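You operate a simulated robot arm through the tools that you are given. There is no shell and no other tool. Be economical: measure what you need, move in short steps, check, and stop when the job is done.

Carry out the task below with a simulated two-armed robot. There is one attempt and no reset: what you move stays moved.

JOB
Put the washed plugs back on the board and close up the washer.
Fine: blue plug from the basket into socket 1, yellow into socket 3; then the basket goes in the tub and the lid on.

The check looks at the end state, three seconds after you hand in, the way a careful person would. Anything else that was tipped, shoved, dropped, spilled or broken makes it a failure. Lids that push on must go on centred and level and be pressed home; caps that screw on are set level and turned clockwise until they are tight.

ROBOT AND FRAMES
Two 7-joint arms with fingered hands on one trunk, on a base that drives. Base frame: it is fixed to the floor where the robot stands at the start and does not move with it; the origin is under the middle of the robot, x ahead of it, y to its left, z up; the surface under the hand at the start is at about z = 0.86. Lengths are in m, angles in degrees, forces in N, time in s.
The left shoulder is at the start at [0.071, 0.173, 1.088], the right one opposite. With the tool pointing down near the work surface each hand reaches from about 0.42 to 0.82 m from the robot's upright axis, wherever it stands, measured 20 degrees to its own side. Places, roughly: blue masking plug [0.75, -1, 1]; blue masking plug (3x3x6 cm) [0.5, -0.1, 0.9]; fill knob [0.5, -0.6, 0.9]; socket 1 [0.5, -0.1, 0.9]; socket 3 [0.6, -0.1, 0.9]; start button [0.7, -0.6, 0.9]; top of the plug washer [0.6, -0.7, 1]; washer dial [0.6, -0.6, 0.9]; washer tub [0.6, -0.7, 0.9]; yellow drain lever [0.5, -0.6, 0.9]; yellow masking plug [0.75, -1.25, 1]. Payload 3.5 kg a hand.
The tool frame of a hand sits at the grasp point between the pads (the TCP): z along the fingers, y along the line on which they close. The tips reach 0.025 m beyond it. Largest opening 0.088 m; the body of the gripper starts 0.029 m behind the TCP. The gripper is a hand of 3 fingers: y runs from the thumb to the fingers, the wrist lies at [-0.013, -0.097, -0.162] in the tool frame, and closing takes about 1.5 s.
Orientation is told as [roll, pitch, yaw] about the base's x, y, z axes, in that order, counted from this pose: with the fingers straight down and the wrist toward the robot, the tool's x, y and z point along [0, 1, 0], [1, 0, 0] and [0, 0, -1] of the base frame.

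CONTROLS
- The arms move only by the tool arm_command. It takes "left_plan", "right_plan" or both (then of equal length, played together; a hand with none holds still); each is text: rows parted by semicolons, each of 7 numbers parted by spaces: the shift along the base's x, y, z in m, then the turn, a rotation vector about the base's x, y, z in rad, then the gripper command, from -1 (shut) to 1 (fully open), values between in proportion. In form: x y z ax ay az jaw; .... A call has 1 to 10 rows; each row shifts and turns the commanded pose from where the row before left it. Each row takes 0.2 s and may step no farther than 0.05 m and 8.6 degrees from the row before; otherwise, or with a gripper value out of range, the whole call is refused. Where a pose cannot be reached the arm comes as near as it can. A force on the tool above 90 N (or 10 N above the force at the start of the call, whichever is more), or a blocked arm, ends the call early, and 0.2 s more pass. Each finger travels about 0.072 m/s and halts on what it meets, pressing with about 26 N; the grip force reading is that of the motor and also rises with nothing between the fingers. The clock runs only during rows and for 0.2 s after the last one: add rows that do not move to give the fingers time. It gives the time, the measured TCP pose, the force on the tool (base axes), the opening and the grip force at its end, in the units of the frame above (readings bear some noise), with the torque about the TCP (base axes, N m) and any sound that the robot's microphone picked up.
- Cameras (640 x 400 px; columns grow to the right, rows downward): "scene" is now at [0.1812, -0.0517, 1.3318]; the picture's right is [-0.52, -0.84, 0.11], its down [-0.41, 0.13, -0.90] and it looks along [0.75, -0.52, -0.41] (base axes); focal length 219 px, centre (320, 200). "left" rides on the left gripper at [-0.058, -0.085, -0.099] in its tool frame; the picture's right is [-0.67, -0.35, 0.66], its down [0.69, -0.63, 0.37] and it looks along [0.29, 0.69, 0.66] (tool axes); focal length 261 px, centre (320, 200). "right" rides on the right gripper at [0.058, -0.085, -0.1] in its tool frame; the picture's right is [-0.67, 0.35, -0.66], its down [-0.69, -0.63, 0.37] and it looks along [-0.29, 0.69, 0.66] (tool axes); focal length 261 px, centre (320, 200). There is no depth. A picture from a camera that has moved, and an enlarged one, comes with that camera's place and axes in the base frame and with its lens.
- get_image(camera): a new picture of that camera. No time passes.
- lift_body(by): slides the trunk up (or, below 0, down) by that many m; the arms and the scene camera ride with it, the base frame stays. It gives what a move gives, with no picture.
- base_move(legs): drives the robot by 1 to 6 legs, each [ahead, left, turn to the left] in m, m and degrees, along the robot's own axes; the way and the turn of a leg run together, so that a leg with both is an arc; at most 1.5 m and 180 degrees a leg. The arms and the cameras ride along, it lands a little off, and it stops where it bumps. It gives what a move gives.
- grasp_type(shape, hand): the hand has 3 fingers and takes this shape, open, in about a second: jaw (thumb against the fingers, like two jaws); tri (thumb and two fingers); tip (a fingertip pinch); poke (one finger out to press); point (the index stretched); flat (the hand flat); cup (the hand cupped); fist (a fist). The gripper value then closes the fingers along that shape, each until it touches; the sizes above hold for jaw. It gives what a move gives, with no picture.
- turn_head(pan, tilt): turns the head with the scene camera to pan (to the left, within 86 degrees either way) and tilt (down, from -29 to 69), counted from straight ahead of the robot. It gives what a move gives.
- enlarge(camera, box): a new picture of the part [left, top, right, bottom] of that camera's present view, enlarged. No time passes.
- job_done(): hands the job in; it is judged then, once.

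Work in short steps. Places have to be worked out from the pictures, the camera data and where the tool is seen: move nearer, look again, correct. Check each grasp and each placing, and mend what went wrong. You have 120 turns and 108 pictures in all, those below and enlarged ones among them. Open the grippers and draw the arms clear of the work before you hand the job in, unless the task says otherwise; then end with one line.

The tools are called after "Call:" by a JSON object that holds its "name" and its "arguments". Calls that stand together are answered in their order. arm_command: Moves the arms, as the interface text tells. Its arguments: {"type":"object","properties":{"left_plan":{"type":"string"},"right_plan":{"type":"string"}},"required":[]} The other tools are called the same way: lift_body (by) slides the trunk up or down; grasp_type (shape, hand) gives the hand a shape; base_move (legs) drives the base; turn_head (pan, tilt) turns the head that bears the scene camera; get_image (camera) takes a picture; enlarge (camera, box) takes an enlarged picture of a part of a camera's view; job_done () hands the job in.

At the start:

```text
t: 0.0
left_tcp_pos: [0.4641, -0.0549, 1.2309]
left_tool_rot: [0.1, 0.0, 0.0]
left_wrist_force: [-0.9, 0.3, -0.4]
left_torque: [0.03, 0.01, -0.03]
left_gripper_width: 0.0879
left_finger_force: 0.0
left_shape: jaw
right_tcp_pos: [0.3229, -0.4667, 1.214]
right_tool_rot: [0.1, 0.0, 0.1]
right_wrist_force: [0.0, -0.8, 0.9]
right_torque: [0.04, 0.0, -0.01]
right_gripper_width: 0.0876
right_finger_force: 0.0
right_shape: jaw
trunk travel left (down, up): [-0.175, 0.28]
robot x, y, heading: [0.0002, -0.002, 0.1]
head pan, tilt: [-32.4, 14.6]
```

scene: 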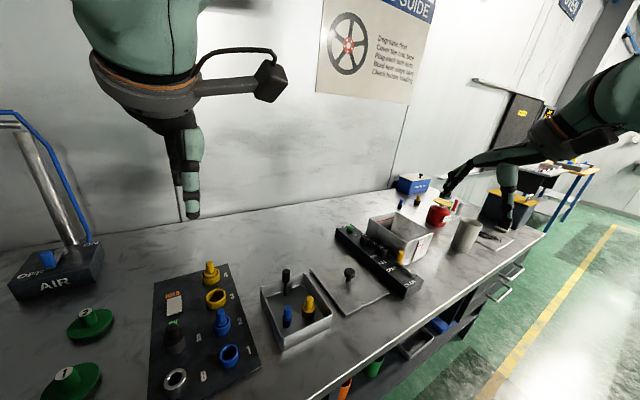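
right: 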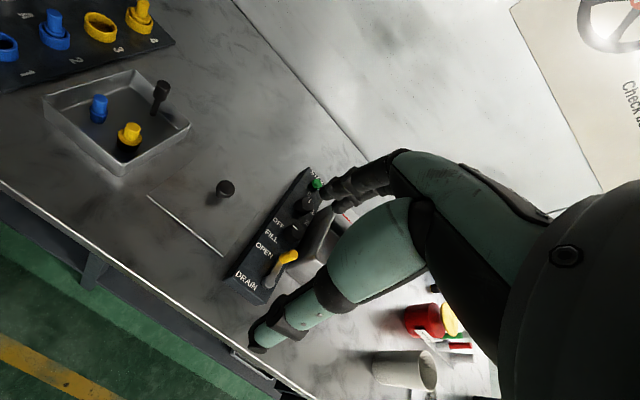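
left: 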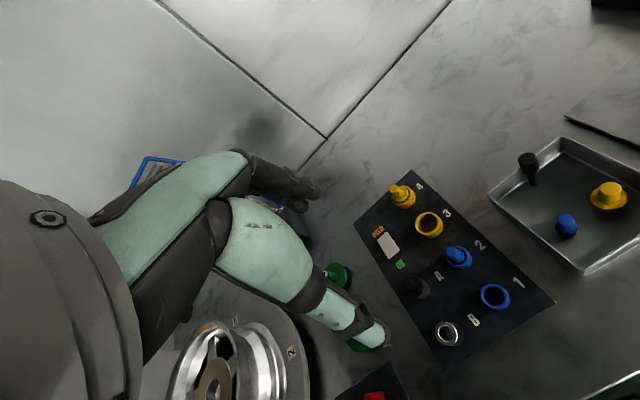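

I start by looking closer at the board, the basket, the lid and the washer.

Call:
{"name": "enlarge", "arguments": {"camera": "scene", "box": [140, 240, 340, 400]}}

Call:
{"name": "enlarge", "arguments": {"camera": "scene", "box": [300, 160, 540, 310]}}

Call:
{"name": "enlarge", "arguments": {"camera": "right", "box": [0, 40, 320, 300]}}

```text
2.50 times, centred on (240, 320) of scene
camera zoom: at [0.1812, -0.0517, 1.3318], right [-0.52, -0.84, 0.11], down [-0.41, 0.13, -0.9], along [0.75, -0.52, -0.41], focal length 548 px, centre (520, -100)
```

zoom: 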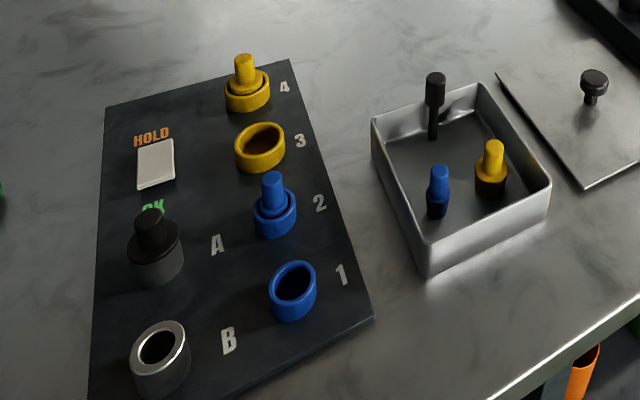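

```text
2.67 times, centred on (420, 235) of scene
camera zoom: at [0.1812, -0.0517, 1.3318], right [-0.52, -0.84, 0.11], down [-0.41, 0.13, -0.9], along [0.75, -0.52, -0.41], focal length 584 px, centre (53, 107)
```

zoom: 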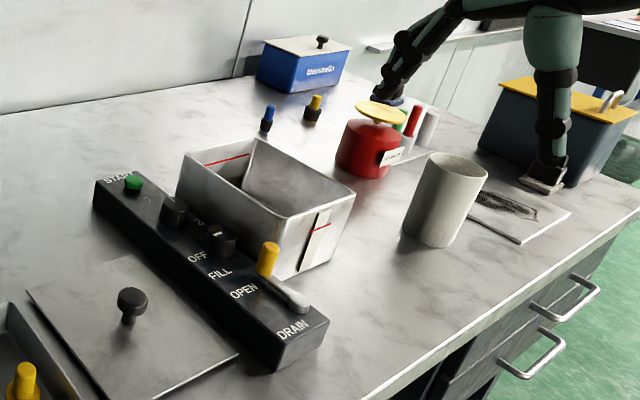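

```text
1.54 times, centred on (160, 170) of right
camera zoom: at [0.2384, -0.4109, 1.3125], right [0.35, -0.67, 0.65], down [-0.63, -0.69, -0.37], along [0.69, -0.28, -0.66], focal length 401 px, centre (566, 246)
```

zoom: 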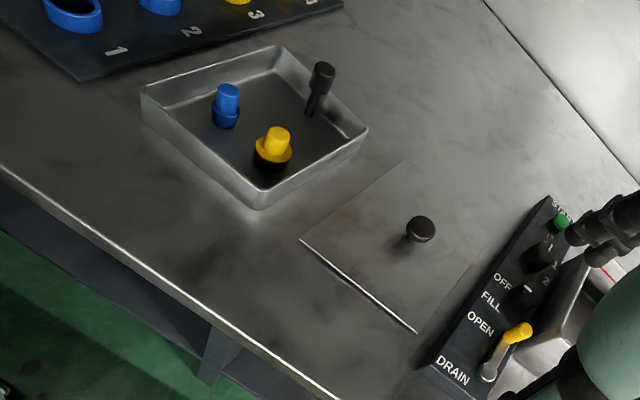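

Sockets 1 and 3 are at about (0.45,-0.084) and (0.585,-0.084), and the basket plugs near (0.48,-0.21) and (0.48,-0.26). I move the left hand aside and bring the right hand above the basket for a closer look.

Call:
{"name": "arm_command", "arguments": {"left_plan": "0 0.04 0 0 0 0 1;0 0.04 0 0 0 0 1;0 0.04 0 0 0 0 1;0 0.04 0 0 0 0 1;0 0.04 0 0 0 0 1;0 0.04 0 0 0 0 1;0 0.04 0 0 0 0 1", "right_plan": "0.01 0.035 -0.018 0 0 0 1;0.01 0.035 -0.018 0 0 0 1;0.01 0.035 -0.018 0 0 0 1;0.01 0.035 -0.018 0 0 0 1;0.01 0.035 -0.018 0 0 0 1;0.01 0.035 -0.018 0 0 0 1;0.01 0.035 -0.018 0 0 0 1"}}

Call:
{"name": "get_image", "arguments": {"camera": "right"}}

Call:
{"name": "get_image", "arguments": {"camera": "scene"}}

```text
t: 1.6
left_tcp_pos: [0.4663, 0.2281, 1.2284]
left_tool_rot: [0.0, 0.2, -0.1]
left_wrist_force: [0.2, -0.9, 0.2]
left_torque: [0.0, -0.02, 0.0]
left_gripper_width: 0.0876
left_finger_force: 0.1
left_shape: jaw
right_tcp_pos: [0.3935, -0.2185, 1.0864]
right_tool_rot: [0.0, 0.1, 0.1]
right_wrist_force: [0.8, 0.2, -0.1]
right_torque: [-0.03, 0.04, 0.0]
right_gripper_width: 0.0878
right_finger_force: 0.1
right_shape: jaw
trunk travel left (down, up): [-0.175, 0.28]
robot x, y, heading: [-0.0021, 0.0035, 0.0]
head pan, tilt: [-32.4, 14.6]
```

```text
101 pictures are left
camera right: at [0.3085, -0.1622, 1.1849], right [0.35, -0.67, 0.65], down [-0.63, -0.69, -0.37], along [0.69, -0.28, -0.66], focal length 261 px, centre (320, 200)
```

right: 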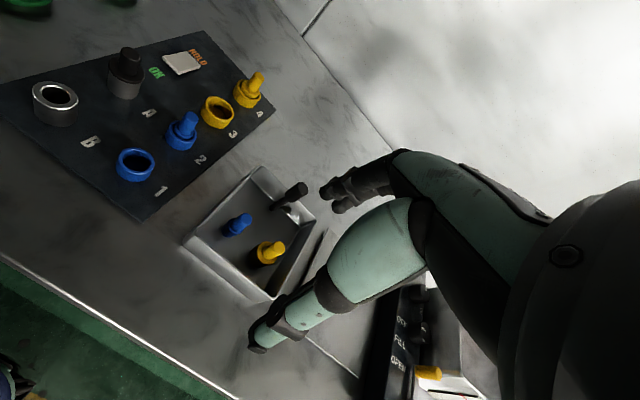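

```text
100 pictures are left
camera scene: at [0.1824, -0.0493, 1.3316], right [-0.52, -0.84, 0.11], down [-0.41, 0.13, -0.9], along [0.75, -0.52, -0.41], focal length 219 px, centre (320, 200)
```

scene: 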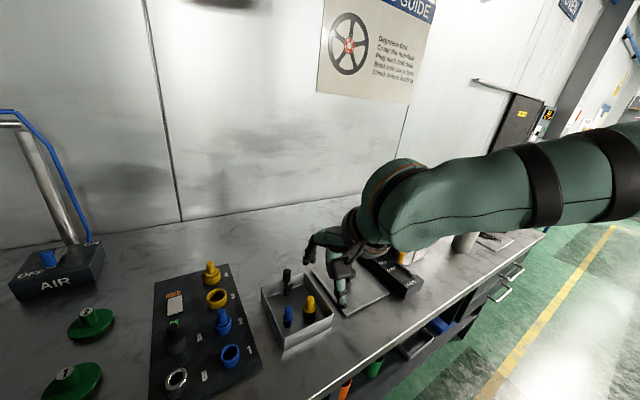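

The tool point sits near pixel (325,243) of the right view. I move in above the blue plug with a narrower opening and look again.

Call:
{"name": "arm_command", "arguments": {"right_plan": "0.015 0.004 -0.015 0 0 0 0.5;0.015 0.004 -0.015 0 0 0 0.3;0.015 0.004 -0.015 0 0 0 0.2;0.015 0.003 -0.01 0 0 0 0.2;0 0 0 0 0 0 0.2"}}

Call:
{"name": "get_image", "arguments": {"camera": "right"}}

Call:
{"name": "enlarge", "arguments": {"camera": "scene", "box": [240, 200, 400, 360]}}

```text
t: 2.8
left_tcp_pos: [0.4638, 0.2247, 1.2294]
left_tool_rot: [0.0, 0.0, 0.0]
left_wrist_force: [-0.6, -0.2, 0.2]
left_torque: [0.0, 0.01, 0.02]
left_gripper_width: 0.0876
left_finger_force: 0.0
left_shape: jaw
right_tcp_pos: [0.4526, -0.2072, 1.0333]
right_tool_rot: [0.0, -0.1, 0.1]
right_wrist_force: [0.6, -0.2, 0.2]
right_torque: [-0.02, -0.03, 0.01]
right_gripper_width: 0.0533
right_finger_force: 0.1
right_shape: jaw
trunk travel left (down, up): [-0.175, 0.28]
robot x, y, heading: [-0.0001, -0.0048, -0.1]
head pan, tilt: [-32.4, 14.6]
```

```text
99 pictures are left
camera right: at [0.3683, -0.1508, 1.1318], right [0.35, -0.67, 0.65], down [-0.63, -0.69, -0.37], along [0.69, -0.28, -0.66], focal length 261 px, centre (320, 200)
```

right: 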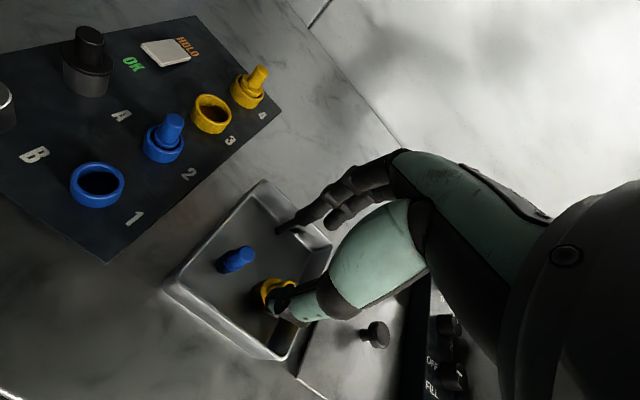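

```text
2.50 times, centred on (320, 280) of scene
camera zoom: at [0.1808, -0.0516, 1.3319], right [-0.52, -0.84, 0.11], down [-0.41, 0.13, -0.9], along [0.75, -0.52, -0.41], focal length 548 px, centre (320, 0)
```

zoom: 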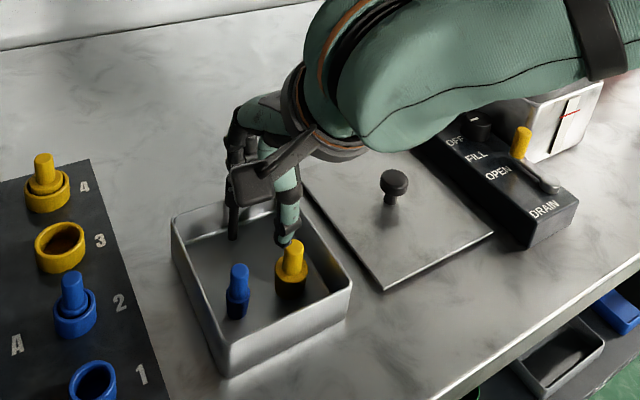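

Blue plug is at about (0.474,-0.206, top 0.925), the yellow at (0.475,-0.263), the basket post at (0.555,-0.24, top ~0.945). I centre over blue, lower part way and check.

Call:
{"name": "arm_command", "arguments": {"right_plan": "0.0215 0.001 0 0 0 0 0.2;0 0 -0.035 0 0 0 0.2;0 0 -0.035 0 0 0 0.2;0 0 0 0 0 0 0.2"}}

Call:
{"name": "enlarge", "arguments": {"camera": "right", "box": [160, 120, 480, 360]}}

Call:
{"name": "enlarge", "arguments": {"camera": "scene", "box": [240, 230, 368, 340]}}

```text
t: 3.8
left_tcp_pos: [0.464, 0.225, 1.2306]
left_tool_rot: [0.0, 0.0, 0.1]
left_wrist_force: [-0.5, -0.1, 0.2]
left_torque: [0.02, 0.0, -0.02]
left_gripper_width: 0.0876
left_finger_force: 0.0
left_shape: jaw
right_tcp_pos: [0.4744, -0.2066, 0.9629]
right_tool_rot: [0.1, 0.0, 0.1]
right_wrist_force: [-0.8, -0.1, 0.3]
right_torque: [0.0, 0.0, -0.01]
right_gripper_width: 0.0532
right_finger_force: 0.0
right_shape: jaw
trunk travel left (down, up): [-0.175, 0.28]
robot x, y, heading: [0.004, -0.0008, -0.1]
head pan, tilt: [-32.4, 14.6]
```

```text
1.67 times, centred on (320, 240) of right
camera zoom: at [0.389, -0.1496, 1.0618], right [0.35, -0.67, 0.65], down [-0.63, -0.69, -0.37], along [0.69, -0.28, -0.66], focal length 434 px, centre (320, 133)
```

zoom: 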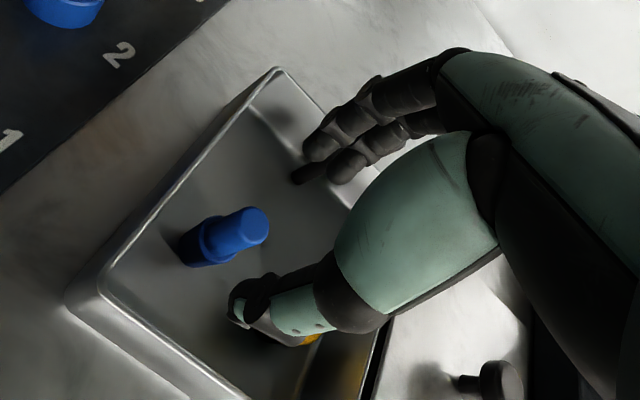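

```text
3.64 times, centred on (304, 285) of scene
camera zoom: at [0.1809, -0.0514, 1.3319], right [-0.52, -0.84, 0.11], down [-0.41, 0.13, -0.9], along [0.75, -0.52, -0.41], focal length 797 px, centre (378, -109)
```

zoom: 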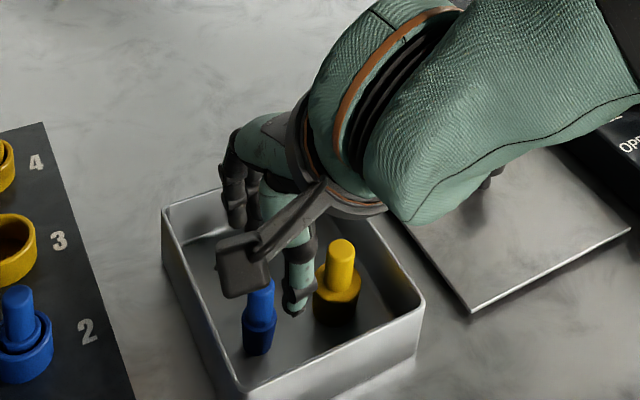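

The plug is essentially between thumb and fingers (about 3 mm to the left of centre). I lower to grip height and close.

Call:
{"name": "arm_command", "arguments": {"right_plan": "0 0.003 -0.016 0 0 0 0.2;0 0 -0.016 0 0 0 0.2;0 0 -0.016 0 0 0 0.2;0 0 0 0 0 0 -0.3;0 0 0 0 0 0 -0.8;0 0 0 0 0 0 -0.8;0 0 0 0 0 0 -0.8;0 0 0 0 0 0 -0.8"}}

Call:
{"name": "get_image", "arguments": {"camera": "right"}}

```text
t: 5.6
left_tcp_pos: [0.4648, 0.2244, 1.2291]
left_tool_rot: [0.0, 0.0, 0.0]
left_wrist_force: [-1.6, 0.1, -0.3]
left_torque: [0.01, 0.02, 0.0]
left_gripper_width: 0.0875
left_finger_force: 0.1
left_shape: jaw
right_tcp_pos: [0.475, -0.2025, 0.9156]
right_tool_rot: [0.1, 0.0, 0.2]
right_wrist_force: [-0.2, 0.2, 0.5]
right_torque: [0.03, 0.02, -0.01]
right_gripper_width: 0.0085
right_finger_force: 25.6
right_shape: jaw
trunk travel left (down, up): [-0.175, 0.28]
robot x, y, heading: [0.0001, 0.0005, -0.2]
head pan, tilt: [-32.4, 14.6]
```

```text
95 pictures are left
camera right: at [0.3896, -0.1468, 1.0141], right [0.35, -0.67, 0.65], down [-0.63, -0.69, -0.37], along [0.69, -0.28, -0.66], focal length 261 px, centre (320, 200)
```

right: 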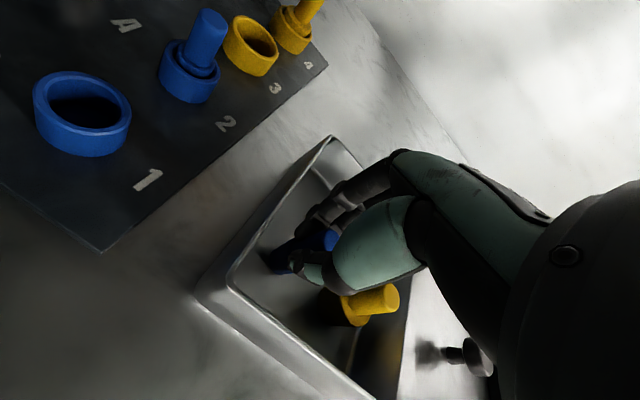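

The opening reads only 8.5 mm, equal to the command; I look closer before judging the grasp.

Call:
{"name": "enlarge", "arguments": {"camera": "right", "box": [240, 160, 440, 340]}}

Call:
{"name": "enlarge", "arguments": {"camera": "scene", "box": [250, 230, 350, 340]}}

```text
2.22 times, centred on (340, 250) of right
camera zoom: at [0.3896, -0.1468, 1.0141], right [0.35, -0.67, 0.65], down [-0.63, -0.69, -0.37], along [0.69, -0.28, -0.66], focal length 579 px, centre (276, 89)
```

zoom: 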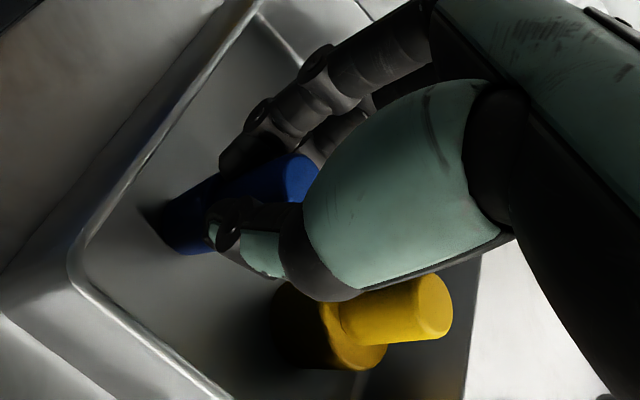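

```text
3.64 times, centred on (300, 285) of scene
camera zoom: at [0.1813, -0.0516, 1.3318], right [-0.52, -0.84, 0.11], down [-0.41, 0.13, -0.9], along [0.75, -0.52, -0.41], focal length 797 px, centre (393, -109)
```

zoom: 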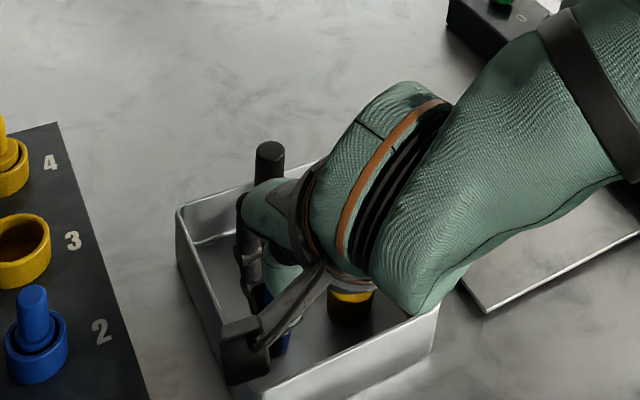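

The plug does sit between the thumb and both fingers. I squeeze fully and lift a little to test.

Call:
{"name": "arm_command", "arguments": {"right_plan": "0 0 0 0 0 0 -1;0 0 0 0 0 0 -1;0 0 0.03 0 0 0 -1;0 0 0.035 0 0 0 -1;0 0 0.035 0 0 0 -1;0 0 0 0 0 0 -1"}}

Call:
{"name": "get_image", "arguments": {"camera": "right"}}

Call:
{"name": "enlarge", "arguments": {"camera": "scene", "box": [192, 200, 352, 360]}}

```text
t: 7.0
left_tcp_pos: [0.4647, 0.2253, 1.2287]
left_tool_rot: [0.0, -0.1, 0.0]
left_wrist_force: [0.8, -0.7, 0.4]
left_torque: [-0.03, -0.02, 0.02]
left_gripper_width: 0.0874
left_finger_force: 0.0
left_shape: jaw
right_tcp_pos: [0.4752, -0.2057, 1.0138]
right_tool_rot: [0.1, 0.0, 0.1]
right_wrist_force: [0.5, 0.2, 0.3]
right_torque: [-0.01, -0.03, 0.03]
right_gripper_width: 0.0084
right_finger_force: 26.0
right_shape: jaw
trunk travel left (down, up): [-0.175, 0.28]
robot x, y, heading: [0.001, 0.0006, 0.0]
head pan, tilt: [-32.4, 14.6]
```

```text
92 pictures are left
camera right: at [0.3908, -0.1485, 1.1125], right [0.35, -0.67, 0.65], down [-0.63, -0.69, -0.37], along [0.69, -0.28, -0.66], focal length 261 px, centre (320, 200)
```

right: 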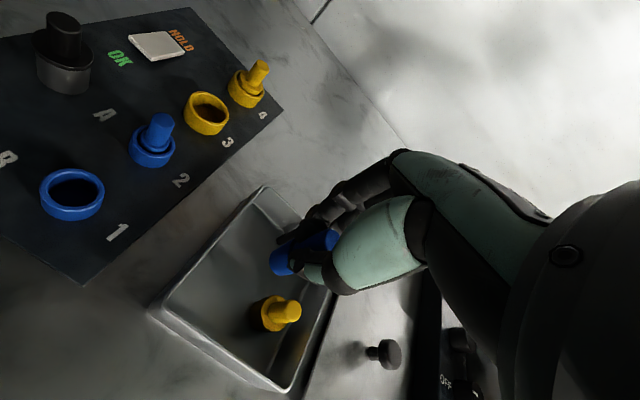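

```text
2.50 times, centred on (272, 280) of scene
camera zoom: at [0.1816, -0.0517, 1.3317], right [-0.52, -0.84, 0.11], down [-0.41, 0.13, -0.9], along [0.75, -0.52, -0.41], focal length 548 px, centre (440, 0)
```

zoom: 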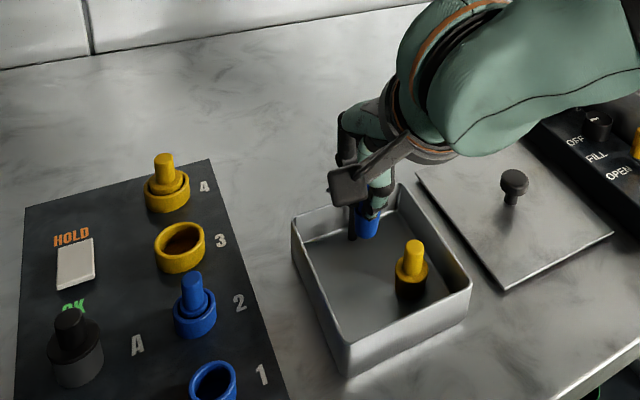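

Blue plug is held upright. Socket 1 works out at about (0.451,-0.087); I carry the plug there, staying above it, and look.

Call:
{"name": "arm_command", "arguments": {"right_plan": "-0.006 0.03 0 0 0 0 -1;-0.006 0.03 0 0 0 0 -1;-0.006 0.03 0 0 0 0 -1;-0.006 0.0285 -0.01 0 0 0 -1;0 0 -0.01 0 0 0 -1;0 0 0 0 0 0 -1"}}

Call:
{"name": "enlarge", "arguments": {"camera": "right", "box": [160, 120, 400, 320]}}

Call:
{"name": "enlarge", "arguments": {"camera": "scene", "box": [152, 270, 302, 400]}}

Call:
{"name": "get_image", "arguments": {"camera": "left"}}

```text
t: 8.4
left_tcp_pos: [0.4639, 0.2241, 1.2295]
left_tool_rot: [0.0, 0.0, 0.0]
left_wrist_force: [-0.7, 0.1, -0.3]
left_torque: [-0.02, -0.04, -0.01]
left_gripper_width: 0.0877
left_finger_force: 0.1
left_shape: jaw
right_tcp_pos: [0.4587, -0.1308, 1.0062]
right_tool_rot: [0.0, 0.0, 0.1]
right_wrist_force: [0.3, 0.1, -0.3]
right_torque: [-0.02, -0.01, 0.02]
right_gripper_width: 0.0084
right_finger_force: 25.6
right_shape: jaw
right hand out of reach, approached as far as the arm can: row 3, 4
trunk travel left (down, up): [-0.175, 0.28]
robot x, y, heading: [-0.0016, -0.0022, -0.1]
head pan, tilt: [-32.4, 14.6]
```

```text
2.00 times, centred on (280, 220) of right
camera zoom: at [0.3733, -0.0738, 1.1052], right [0.35, -0.67, 0.65], down [-0.63, -0.69, -0.37], along [0.69, -0.28, -0.66], focal length 521 px, centre (400, 160)
```

zoom: 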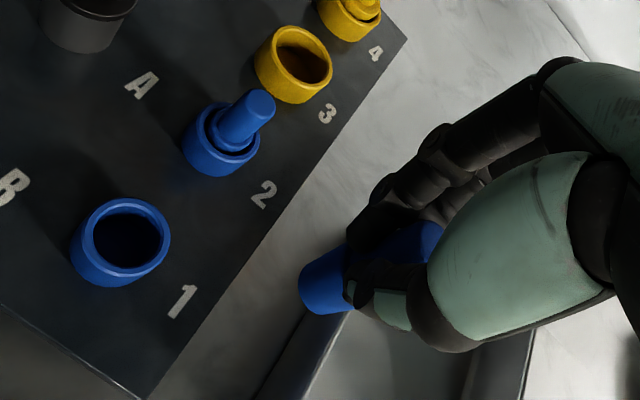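

```text
3.08 times, centred on (227, 335) of scene
camera zoom: at [0.1813, -0.0518, 1.3318], right [-0.52, -0.84, 0.11], down [-0.41, 0.13, -0.9], along [0.75, -0.52, -0.41], focal length 674 px, centre (606, -215)
```

zoom: 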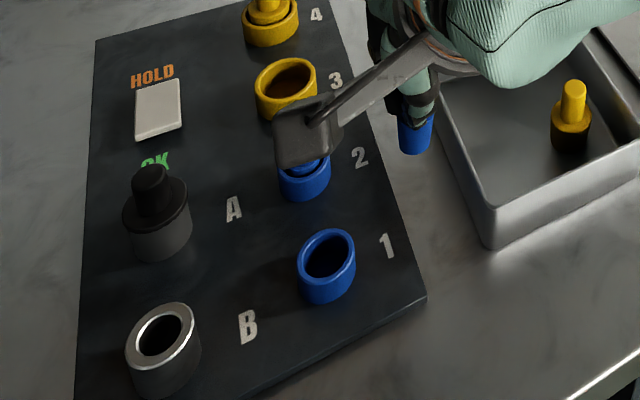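

```text
88 pictures are left
camera left: at [0.3799, 0.1676, 1.3308], right [-0.35, -0.67, -0.66], down [-0.63, 0.69, -0.37], along [0.69, 0.29, -0.66], focal length 261 px, centre (320, 200)
```

left: 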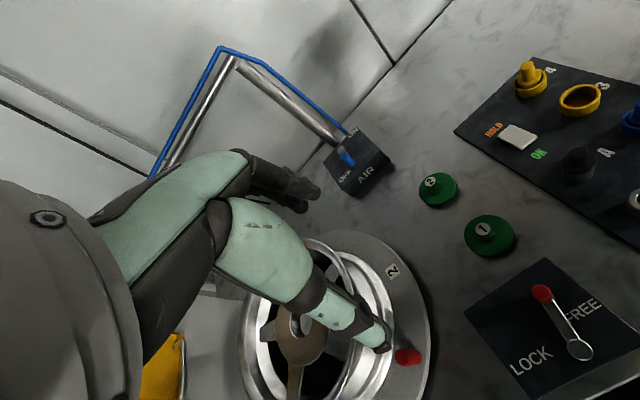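

Socket 1 is too close to the body for the right arm. I raise the hand and drive the base a little back and to the left, to bring the board into the arm's range.

Call:
{"name": "arm_command", "arguments": {"right_plan": "0.01 0 0.04 0 0 0 -1;0 0 0.04 0 0 0 -1"}}

Call:
{"name": "base_move", "arguments": {"legs": [[-0.1, 0.1, 0]]}}

Call:
{"name": "get_image", "arguments": {"camera": "scene"}}

```text
t: 9.0
left_tcp_pos: [0.4637, 0.2251, 1.2306]
left_tool_rot: [0.1, -0.2, 0.0]
left_wrist_force: [-0.5, 0.2, 0.2]
left_torque: [-0.01, -0.04, -0.01]
left_gripper_width: 0.0878
left_finger_force: 0.1
left_shape: jaw
right_tcp_pos: [0.4668, -0.1297, 1.0883]
right_tool_rot: [0.2, 0.0, 0.1]
right_wrist_force: [0.2, 0.0, 0.4]
right_torque: [0.03, 0.01, 0.02]
right_gripper_width: 0.0082
right_finger_force: 26.1
right_shape: jaw
trunk travel left (down, up): [-0.175, 0.28]
robot x, y, heading: [-0.001, 0.0007, -0.1]
head pan, tilt: [-32.4, 14.6]
```

```text
t: 10.3
left_tcp_pos: [0.364, 0.3244, 1.2284]
left_tool_rot: [0.0, 0.1, 0.1]
left_wrist_force: [-0.3, -0.4, 0.7]
left_torque: [0.01, 0.01, -0.01]
left_gripper_width: 0.0875
left_finger_force: 0.0
left_shape: jaw
right_tcp_pos: [0.368, -0.0299, 1.0861]
right_tool_rot: [0.1, 0.1, 0.1]
right_wrist_force: [-0.4, -0.1, -0.6]
right_torque: [0.01, -0.04, 0.01]
right_gripper_width: 0.0079
right_finger_force: 25.9
right_shape: jaw
trunk travel left (down, up): [-0.175, 0.28]
robot x, y, heading: [-0.1011, 0.1001, 0.1]
head pan, tilt: [-32.4, 14.6]
```

```text
87 pictures are left
camera scene: at [0.0812, 0.047, 1.3315], right [-0.52, -0.85, 0.11], down [-0.41, 0.13, -0.9], along [0.75, -0.52, -0.41], focal length 219 px, centre (320, 200)
```

scene: 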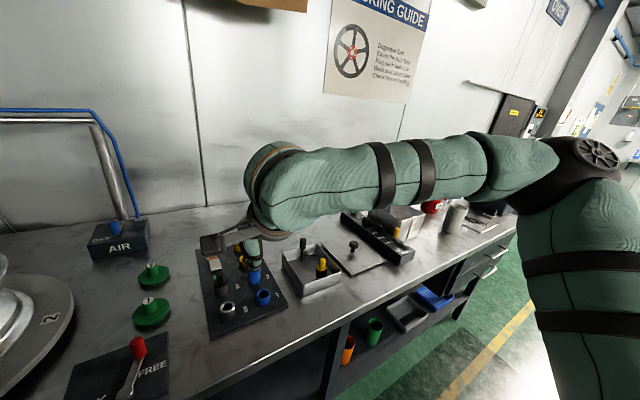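

Now the socket is well within the right arm's range; I estimate it at (0.453,-0.082). I move above it and look.

Call:
{"name": "arm_command", "arguments": {"right_plan": "0.0283 -0.0173 0 0 0 0 -1;0.0283 -0.0173 0 0 0 0 -1;0.0284 -0.0174 -0.03 0 0 0 -1;0 0 -0.035 0 0 0 -1;0 0 0 0 0 0 -1"}}

Call:
{"name": "enlarge", "arguments": {"camera": "right", "box": [160, 140, 400, 340]}}

Call:
{"name": "enlarge", "arguments": {"camera": "scene", "box": [190, 220, 310, 340]}}

```text
t: 11.5
left_tcp_pos: [0.3641, 0.3248, 1.2307]
left_tool_rot: [0.0, 0.0, 0.1]
left_wrist_force: [-0.4, 0.5, 0.6]
left_torque: [0.0, -0.02, 0.03]
left_gripper_width: 0.0875
left_finger_force: 0.1
left_shape: jaw
right_tcp_pos: [0.452, -0.0819, 1.0229]
right_tool_rot: [0.1, 0.0, 0.1]
right_wrist_force: [-0.3, -0.1, 0.2]
right_torque: [0.0, -0.01, 0.0]
right_gripper_width: 0.008
right_finger_force: 25.6
right_shape: jaw
trunk travel left (down, up): [-0.175, 0.28]
robot x, y, heading: [-0.0987, 0.1004, 0.1]
head pan, tilt: [-32.4, 14.6]
```

```text
2.00 times, centred on (280, 240) of right
camera zoom: at [0.3659, -0.0248, 1.1206], right [0.35, -0.67, 0.65], down [-0.63, -0.69, -0.37], along [0.7, -0.28, -0.66], focal length 521 px, centre (400, 120)
```

zoom: 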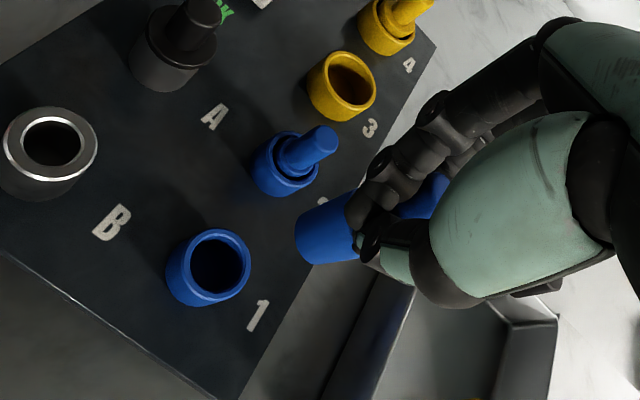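

```text
3.33 times, centred on (250, 280) of scene
camera zoom: at [0.0797, 0.048, 1.3319], right [-0.52, -0.85, 0.11], down [-0.41, 0.13, -0.9], along [0.75, -0.52, -0.41], focal length 731 px, centre (553, -67)
```

zoom: 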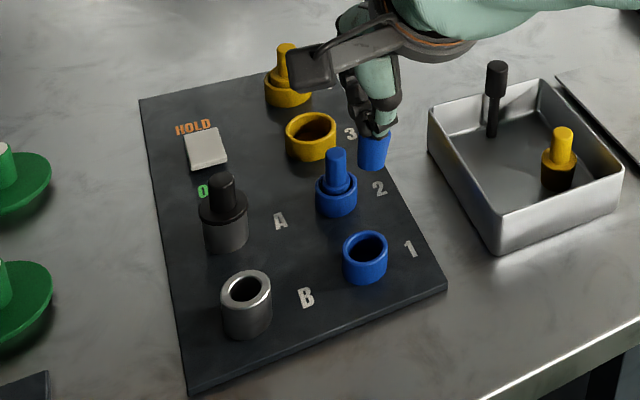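

Plug is nearly over the socket; it wants about +1 mm x and +3 mm y. I lower to just above the rim and look again.

Call:
{"name": "arm_command", "arguments": {"right_plan": "0.001 0.0025 -0.025 0 0 0 -1;0 0 -0.025 0 0 0 -1;0 0 0 0 0 0 -1"}}

Call:
{"name": "enlarge", "arguments": {"camera": "right", "box": [220, 180, 380, 300]}}

Call:
{"name": "enlarge", "arguments": {"camera": "scene", "box": [230, 250, 300, 320]}}

```text
t: 12.3
left_tcp_pos: [0.3635, 0.324, 1.2292]
left_tool_rot: [0.0, -0.1, 0.1]
left_wrist_force: [0.0, -0.4, -0.3]
left_torque: [-0.01, 0.03, 0.03]
left_gripper_width: 0.0878
left_finger_force: 0.1
left_shape: jaw
right_tcp_pos: [0.4433, -0.0857, 0.9849]
right_tool_rot: [0.1, 0.0, 0.2]
right_wrist_force: [0.0, 0.0, 0.1]
right_torque: [0.01, -0.02, -0.05]
right_gripper_width: 0.0082
right_finger_force: 26.0
right_shape: jaw
right hand out of reach, approached as far as the arm can: row 1, 2
trunk travel left (down, up): [-0.175, 0.28]
robot x, y, heading: [-0.0973, 0.0966, 0.1]
head pan, tilt: [-32.4, 14.6]
```

```text
3.33 times, centred on (300, 240) of right
camera zoom: at [0.358, -0.0289, 1.0818], right [0.35, -0.67, 0.65], down [-0.63, -0.69, -0.37], along [0.69, -0.28, -0.66], focal length 869 px, centre (387, 67)
```

zoom: 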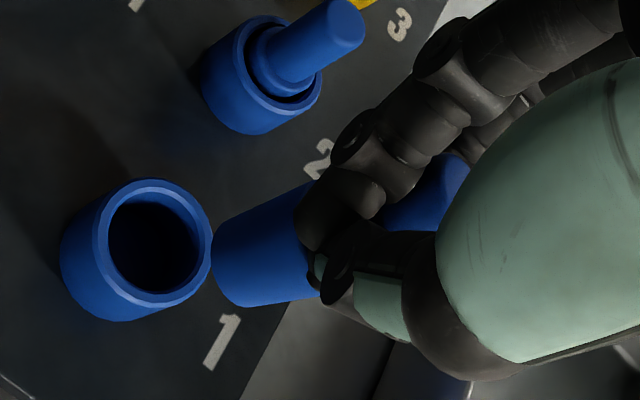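

```text
5.71 times, centred on (265, 285) of scene
camera zoom: at [0.0804, 0.0477, 1.3318], right [-0.52, -0.85, 0.11], down [-0.41, 0.13, -0.9], along [0.75, -0.52, -0.41], focal length 1252 px, centre (634, -286)
```

zoom: 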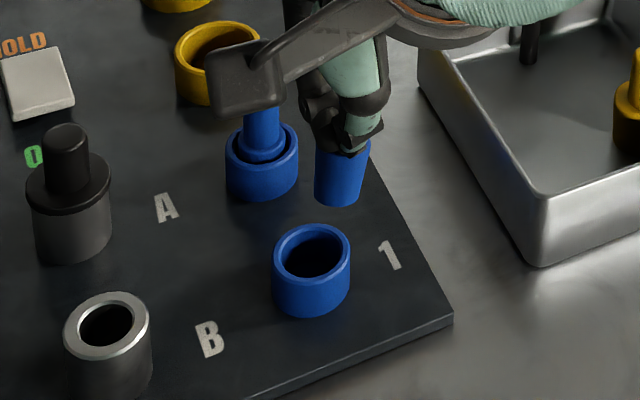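

The arm hit a joint limit in its present posture. I raise the hand and draw it out to its own side, then shift the base so the socket lies where the hand worked well before (about 0.475 ahead, 0.205 right).

Call:
{"name": "arm_command", "arguments": {"right_plan": "0 0 0.04 0 0 0 -1;0 0 0.04 0 0 0 -1;0 0 0.03 0 0 0 -1;0 -0.04 0 0 0 0 -1;0 -0.04 0 0 0 0 -1;0 -0.04 0 0 0 0 -1;0 -0.04 0 0 0 0 -1;0 -0.04 0 0 0 0 -1"}}

Call:
{"name": "base_move", "arguments": {"legs": [[0.077, 0.027, 0]]}}

Call:
{"name": "get_image", "arguments": {"camera": "scene"}}

```text
t: 14.1
left_tcp_pos: [0.3638, 0.3235, 1.2291]
left_tool_rot: [0.1, -0.1, 0.1]
left_wrist_force: [-0.2, -0.4, -0.5]
left_torque: [0.03, 0.02, 0.01]
left_gripper_width: 0.0878
left_finger_force: 0.0
left_shape: jaw
right_tcp_pos: [0.4453, -0.2857, 1.0918]
right_tool_rot: [0.2, 0.1, 0.3]
right_wrist_force: [0.3, -0.7, -0.8]
right_torque: [0.0, -0.01, -0.03]
right_gripper_width: 0.0083
right_finger_force: 26.1
right_shape: jaw
trunk travel left (down, up): [-0.175, 0.28]
robot x, y, heading: [-0.1022, 0.1016, 0.1]
head pan, tilt: [-32.4, 14.6]
```

```text
t: 15.2
left_tcp_pos: [0.4398, 0.352, 1.2292]
left_tool_rot: [0.1, 0.0, 0.0]
left_wrist_force: [-1.1, 0.6, -0.5]
left_torque: [0.03, 0.01, 0.03]
left_gripper_width: 0.0877
left_finger_force: 0.0
left_shape: jaw
right_tcp_pos: [0.5204, -0.2575, 1.092]
right_tool_rot: [0.1, 0.0, 0.0]
right_wrist_force: [-0.2, -0.3, -0.3]
right_torque: [-0.03, 0.03, 0.0]
right_gripper_width: 0.0081
right_finger_force: 25.8
right_shape: jaw
trunk travel left (down, up): [-0.175, 0.28]
robot x, y, heading: [-0.0285, 0.1282, 0.2]
head pan, tilt: [-32.4, 14.6]
```

```text
82 pictures are left
camera scene: at [0.1556, 0.0745, 1.332], right [-0.52, -0.84, 0.11], down [-0.41, 0.13, -0.9], along [0.75, -0.52, -0.41], focal length 219 px, centre (320, 200)
```

scene: 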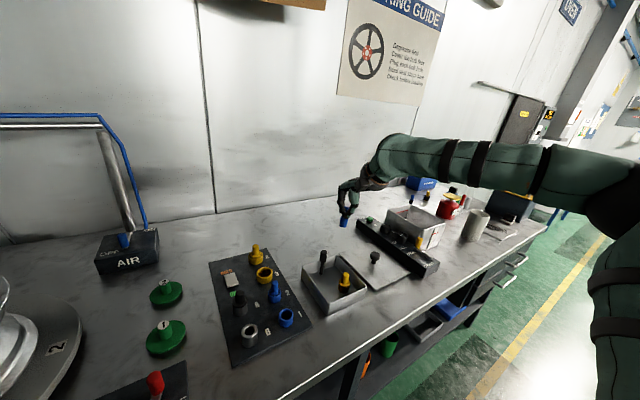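

The board is now at the right place relative to the body. I bring the hand back above socket 1.

Call:
{"name": "arm_command", "arguments": {"right_plan": "-0.0167 0.044 0 0 0 0 -1;-0.0167 0.044 0 0 0 0 -1;-0.0167 0.044 0 0 0 0 -1;-0.0168 0.0445 0 0 0 0 -1;0 0 -0.04 0 0 0 -1;0 0 -0.03 0 0 0 -1;0 0 -0.03 0 0 0 -1;0 0 0 0 0 0 -1"}}

Call:
{"name": "enlarge", "arguments": {"camera": "right", "box": [220, 180, 380, 300]}}

Call:
{"name": "enlarge", "arguments": {"camera": "scene", "box": [240, 270, 320, 350]}}

```text
t: 17.0
left_tcp_pos: [0.439, 0.3515, 1.2301]
left_tool_rot: [0.0, 0.0, 0.1]
left_wrist_force: [-0.4, -0.2, 0.3]
left_torque: [0.02, -0.01, -0.01]
left_gripper_width: 0.0875
left_finger_force: 0.1
left_shape: jaw
right_tcp_pos: [0.4552, -0.0814, 0.9926]
right_tool_rot: [0.2, 0.0, 0.1]
right_wrist_force: [0.2, -0.8, 0.0]
right_torque: [0.01, 0.01, -0.03]
right_gripper_width: 0.0081
right_finger_force: 26.3
right_shape: jaw
trunk travel left (down, up): [-0.175, 0.28]
robot x, y, heading: [-0.0232, 0.1272, -0.1]
head pan, tilt: [-32.4, 14.6]
```

```text
3.33 times, centred on (300, 240) of right
camera zoom: at [0.3696, -0.0254, 1.0913], right [0.35, -0.67, 0.65], down [-0.63, -0.69, -0.37], along [0.69, -0.28, -0.66], focal length 869 px, centre (387, 67)
```

zoom: 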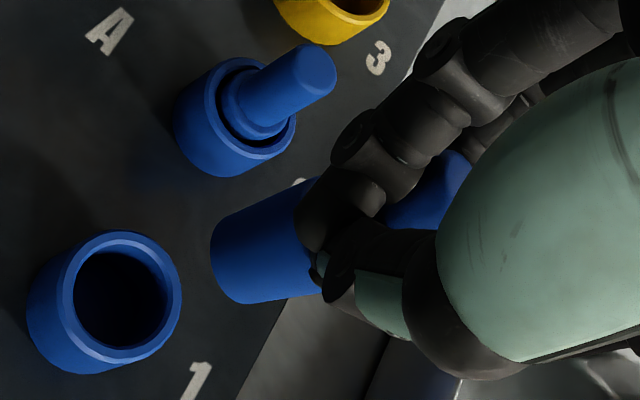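

```text
5.00 times, centred on (280, 310) of scene
camera zoom: at [0.1561, 0.0748, 1.3318], right [-0.52, -0.84, 0.11], down [-0.41, 0.13, -0.9], along [0.75, -0.52, -0.41], focal length 1096 px, centre (520, -350)
```

zoom: 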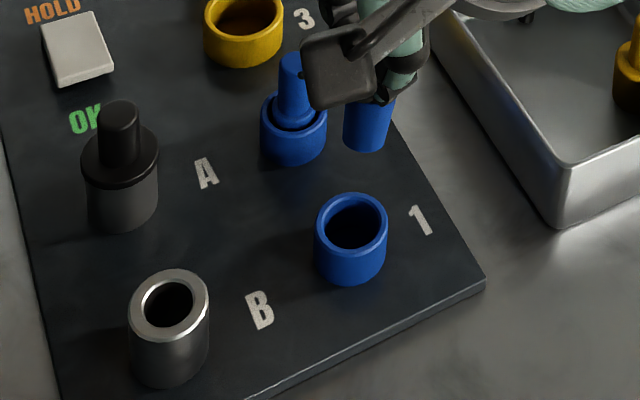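

The plug is within 2 mm; I correct by (-1,+2) mm and lower to just above the rim.

Call:
{"name": "arm_command", "arguments": {"right_plan": "-0.001 0.002 -0.02 0 0 0 -1;0 0 -0.016 0 0 0 -1;0 0 0 0 0 0 -1"}}

Call:
{"name": "enlarge", "arguments": {"camera": "right", "box": [220, 180, 380, 300]}}

Call:
{"name": "enlarge", "arguments": {"camera": "scene", "box": [250, 280, 320, 350]}}

```text
t: 17.8
left_tcp_pos: [0.4392, 0.3528, 1.2309]
left_tool_rot: [0.1, 0.0, 0.0]
left_wrist_force: [0.1, 0.4, 0.4]
left_torque: [0.05, -0.01, -0.02]
left_gripper_width: 0.0875
left_finger_force: 0.1
left_shape: jaw
right_tcp_pos: [0.4531, -0.0788, 0.9567]
right_tool_rot: [0.1, 0.0, 0.1]
right_wrist_force: [-0.8, 0.7, 0.7]
right_torque: [0.0, -0.04, -0.02]
right_gripper_width: 0.0083
right_finger_force: 26.0
right_shape: jaw
trunk travel left (down, up): [-0.175, 0.28]
robot x, y, heading: [-0.0229, 0.1235, -0.1]
head pan, tilt: [-32.4, 14.6]
```

```text
3.33 times, centred on (300, 240) of right
camera zoom: at [0.3674, -0.0222, 1.0553], right [0.35, -0.67, 0.65], down [-0.63, -0.69, -0.37], along [0.7, -0.28, -0.66], focal length 869 px, centre (387, 67)
```

zoom: 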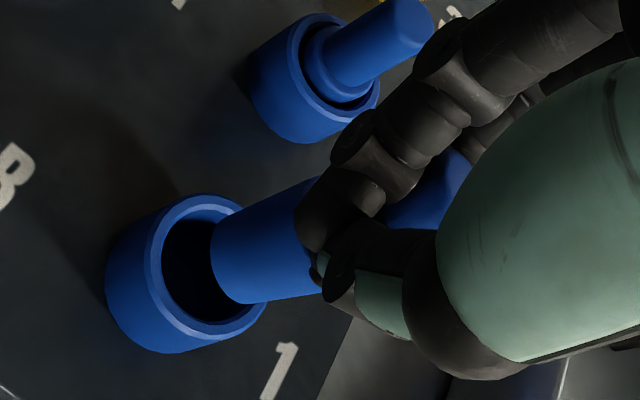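

```text
5.71 times, centred on (285, 315) of scene
camera zoom: at [0.1559, 0.075, 1.3319], right [-0.52, -0.84, 0.11], down [-0.41, 0.13, -0.9], along [0.75, -0.52, -0.41], focal length 1252 px, centre (520, -457)
```

zoom: 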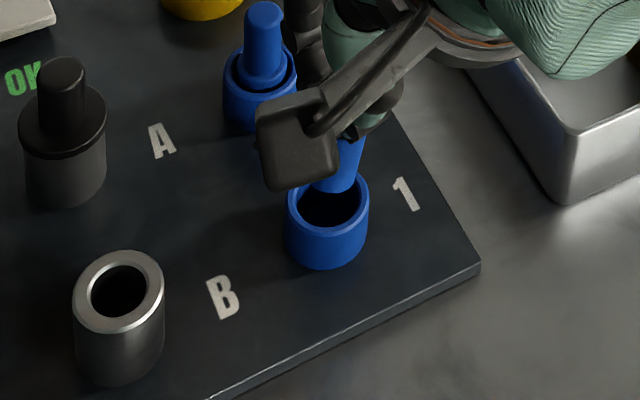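

Bottom is just at rim height and nearly centred. I nudge (-1,+1.5) mm and descend in small steps watching force.

Call:
{"name": "arm_command", "arguments": {"right_plan": "-0.001 0.0015 0 0 0 0 -1;0 0 -0.006 0 0 0 -1;0 0 -0.006 0 0 0 -1;0 0 -0.004 0 0 0 -1"}}

Call:
{"name": "enlarge", "arguments": {"camera": "right", "box": [220, 180, 380, 300]}}

```text
t: 18.8
left_tcp_pos: [0.44, 0.3527, 1.23]
left_tool_rot: [-0.1, 0.0, 0.1]
left_wrist_force: [-0.2, 0.1, 0.7]
left_torque: [0.02, 0.0, -0.05]
left_gripper_width: 0.0875
left_finger_force: 0.0
left_shape: jaw
right_tcp_pos: [0.4521, -0.0769, 0.9411]
right_tool_rot: [0.2, 0.0, 0.1]
right_wrist_force: [0.5, 1.2, 0.7]
right_torque: [-0.01, 0.01, 0.04]
right_gripper_width: 0.0082
right_finger_force: 25.9
right_shape: jaw
trunk travel left (down, up): [-0.175, 0.28]
robot x, y, heading: [-0.0227, 0.1252, 0.3]
head pan, tilt: [-32.4, 14.6]
```

```text
3.33 times, centred on (300, 240) of right
camera zoom: at [0.3668, -0.0205, 1.0392], right [0.35, -0.67, 0.65], down [-0.63, -0.69, -0.37], along [0.69, -0.28, -0.66], focal length 869 px, centre (387, 67)
```

zoom: 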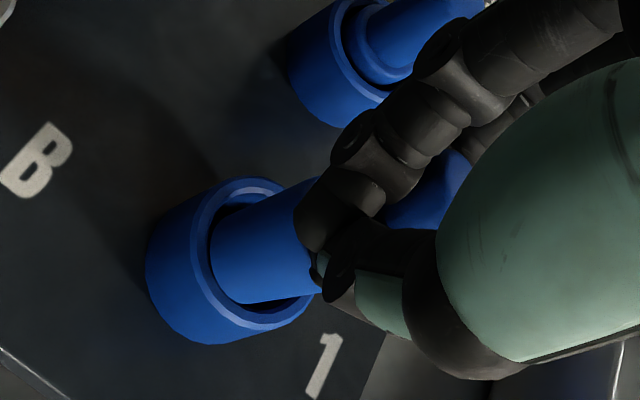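

No contact force; the plug is entering. I continue down gently.

Call:
{"name": "arm_command", "arguments": {"right_plan": "0 0 -0.004 0 0 0 -1;0 0 -0.004 0 0 0 -1;0 0 -0.004 0 0 0 -1;0 0 0 0 0 0 -1"}}

Call:
{"name": "enlarge", "arguments": {"camera": "right", "box": [220, 180, 380, 300]}}

Call:
{"name": "enlarge", "arguments": {"camera": "scene", "box": [250, 280, 320, 350]}}

```text
t: 19.8
left_tcp_pos: [0.4366, 0.3532, 1.232]
left_tool_rot: [-0.2, -0.2, 0.0]
left_wrist_force: [0.5, -0.4, -0.3]
left_torque: [-0.01, -0.02, 0.02]
left_gripper_width: 0.0876
left_finger_force: 0.1
left_shape: jaw
right_tcp_pos: [0.4508, -0.0765, 0.9318]
right_tool_rot: [0.1, -0.5, 0.2]
right_wrist_force: [0.7, -4.9, 34.5]
right_torque: [-0.19, 0.01, -0.02]
right_gripper_width: 0.0118
right_finger_force: 26.1
right_shape: jaw
trunk travel left (down, up): [-0.175, 0.28]
robot x, y, heading: [-0.0234, 0.1251, -0.2]
head pan, tilt: [-32.4, 14.6]
```

```text
3.33 times, centred on (300, 240) of right
camera zoom: at [0.3648, -0.02, 1.029], right [0.35, -0.67, 0.66], down [-0.63, -0.69, -0.37], along [0.7, -0.28, -0.66], focal length 869 px, centre (387, 67)
```

zoom: 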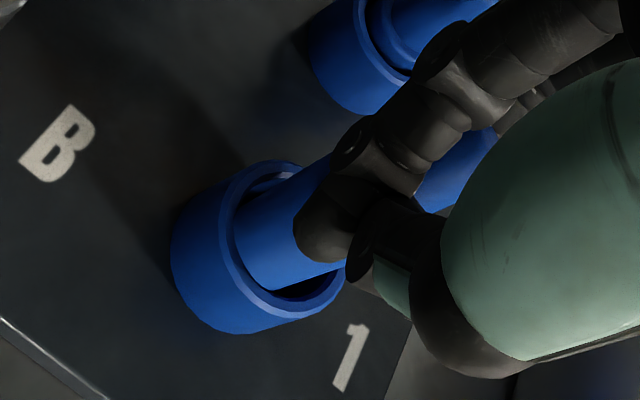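

```text
5.71 times, centred on (285, 315) of scene
camera zoom: at [0.1518, 0.0759, 1.3328], right [-0.52, -0.84, 0.11], down [-0.4, 0.13, -0.91], along [0.75, -0.52, -0.41], focal length 1252 px, centre (520, -457)
```

zoom: 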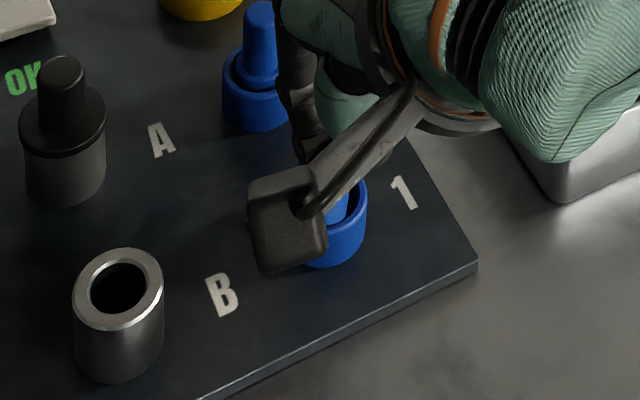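

Force of 34 N up with −5 N in y: the plug rubs the +y side of the rim. I back up a little, shift (+1,−2.5) mm and look again.

Call:
{"name": "arm_command", "arguments": {"right_plan": "0 0 0.006 0 0 0 -1;0.001 -0.0025 0 0 0 0 -1;0 0 0 0 0 0 -1"}}

Call:
{"name": "enlarge", "arguments": {"camera": "right", "box": [220, 180, 380, 300]}}

Call:
{"name": "enlarge", "arguments": {"camera": "scene", "box": [250, 280, 320, 350]}}

```text
t: 20.6
left_tcp_pos: [0.4392, 0.352, 1.2301]
left_tool_rot: [0.0, 0.0, 0.1]
left_wrist_force: [0.5, 0.4, -0.6]
left_torque: [-0.01, 0.01, -0.01]
left_gripper_width: 0.0874
left_finger_force: 0.0
left_shape: jaw
right_tcp_pos: [0.4521, -0.0794, 0.9321]
right_tool_rot: [0.2, 0.1, 0.1]
right_wrist_force: [-0.6, 0.9, -0.1]
right_torque: [-0.05, 0.0, -0.01]
right_gripper_width: 0.0094
right_finger_force: 25.6
right_shape: jaw
trunk travel left (down, up): [-0.175, 0.28]
robot x, y, heading: [-0.0257, 0.1276, 0.1]
head pan, tilt: [-32.4, 14.6]
```

```text
3.33 times, centred on (300, 240) of right
camera zoom: at [0.3673, -0.0237, 1.0316], right [0.35, -0.67, 0.65], down [-0.63, -0.69, -0.37], along [0.69, -0.28, -0.66], focal length 869 px, centre (387, 67)
```

zoom: 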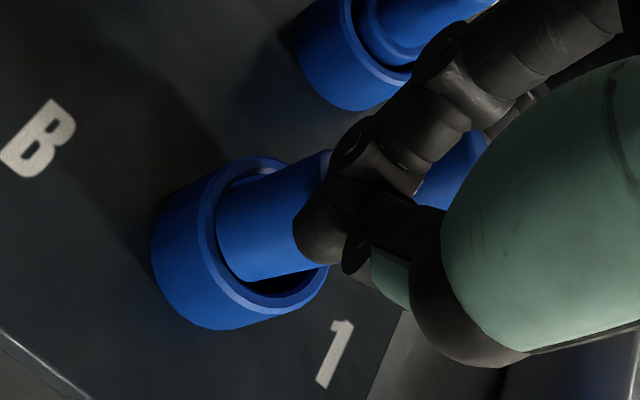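

```text
5.71 times, centred on (285, 315) of scene
camera zoom: at [0.1563, 0.0751, 1.3316], right [-0.52, -0.84, 0.11], down [-0.41, 0.13, -0.9], along [0.75, -0.52, -0.41], focal length 1252 px, centre (520, -457)
```

zoom: 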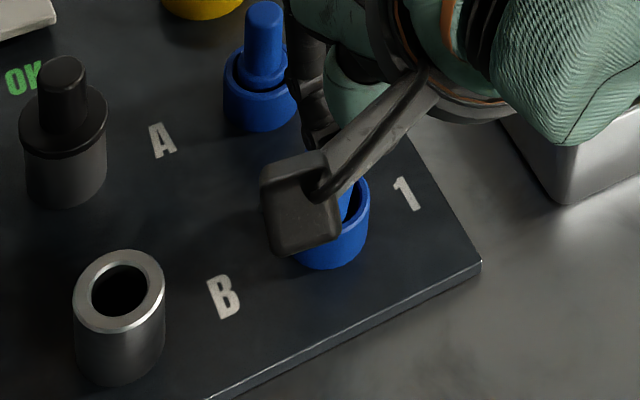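

The visible gap is on the −y side, so the plug still needs about 1.5 mm that way. I shift and press down gently.

Call:
{"name": "arm_command", "arguments": {"right_plan": "-0.0005 -0.0017 0 0 0 0 -1;0 0 -0.004 0 0 0 -1;0 0 -0.004 0 0 0 -1;0 0 -0.003 0 0 0 -1;0 0 0 0 0 0 -1"}}

Call:
{"name": "enlarge", "arguments": {"camera": "right", "box": [220, 180, 380, 300]}}

```text
t: 21.8
left_tcp_pos: [0.4368, 0.3505, 1.2311]
left_tool_rot: [0.0, -0.1, 0.0]
left_wrist_force: [-0.7, 0.0, -0.3]
left_torque: [-0.04, 0.01, 0.0]
left_gripper_width: 0.0878
left_finger_force: 0.1
left_shape: jaw
right_tcp_pos: [0.4512, -0.0829, 0.9251]
right_tool_rot: [0.1, -0.2, 0.0]
right_wrist_force: [4.8, -11.0, 24.6]
right_torque: [-0.17, -0.14, -0.09]
right_gripper_width: 0.0117
right_finger_force: 26.3
right_shape: jaw
trunk travel left (down, up): [-0.175, 0.28]
robot x, y, heading: [-0.0265, 0.1243, -0.0]
head pan, tilt: [-32.4, 14.6]
```

```text
3.33 times, centred on (300, 240) of right
camera zoom: at [0.3663, -0.0267, 1.0229], right [0.35, -0.67, 0.66], down [-0.63, -0.69, -0.37], along [0.7, -0.28, -0.66], focal length 869 px, centre (387, 67)
```

zoom: 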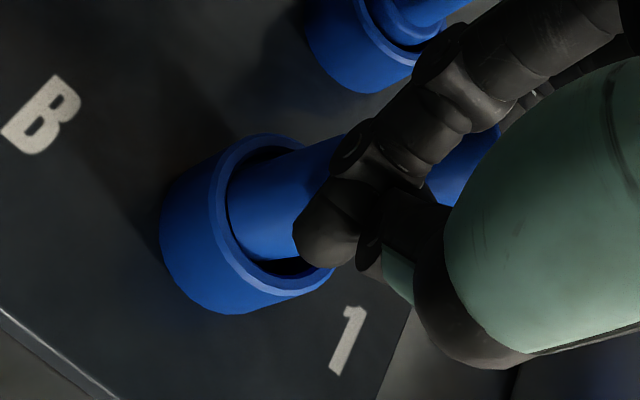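

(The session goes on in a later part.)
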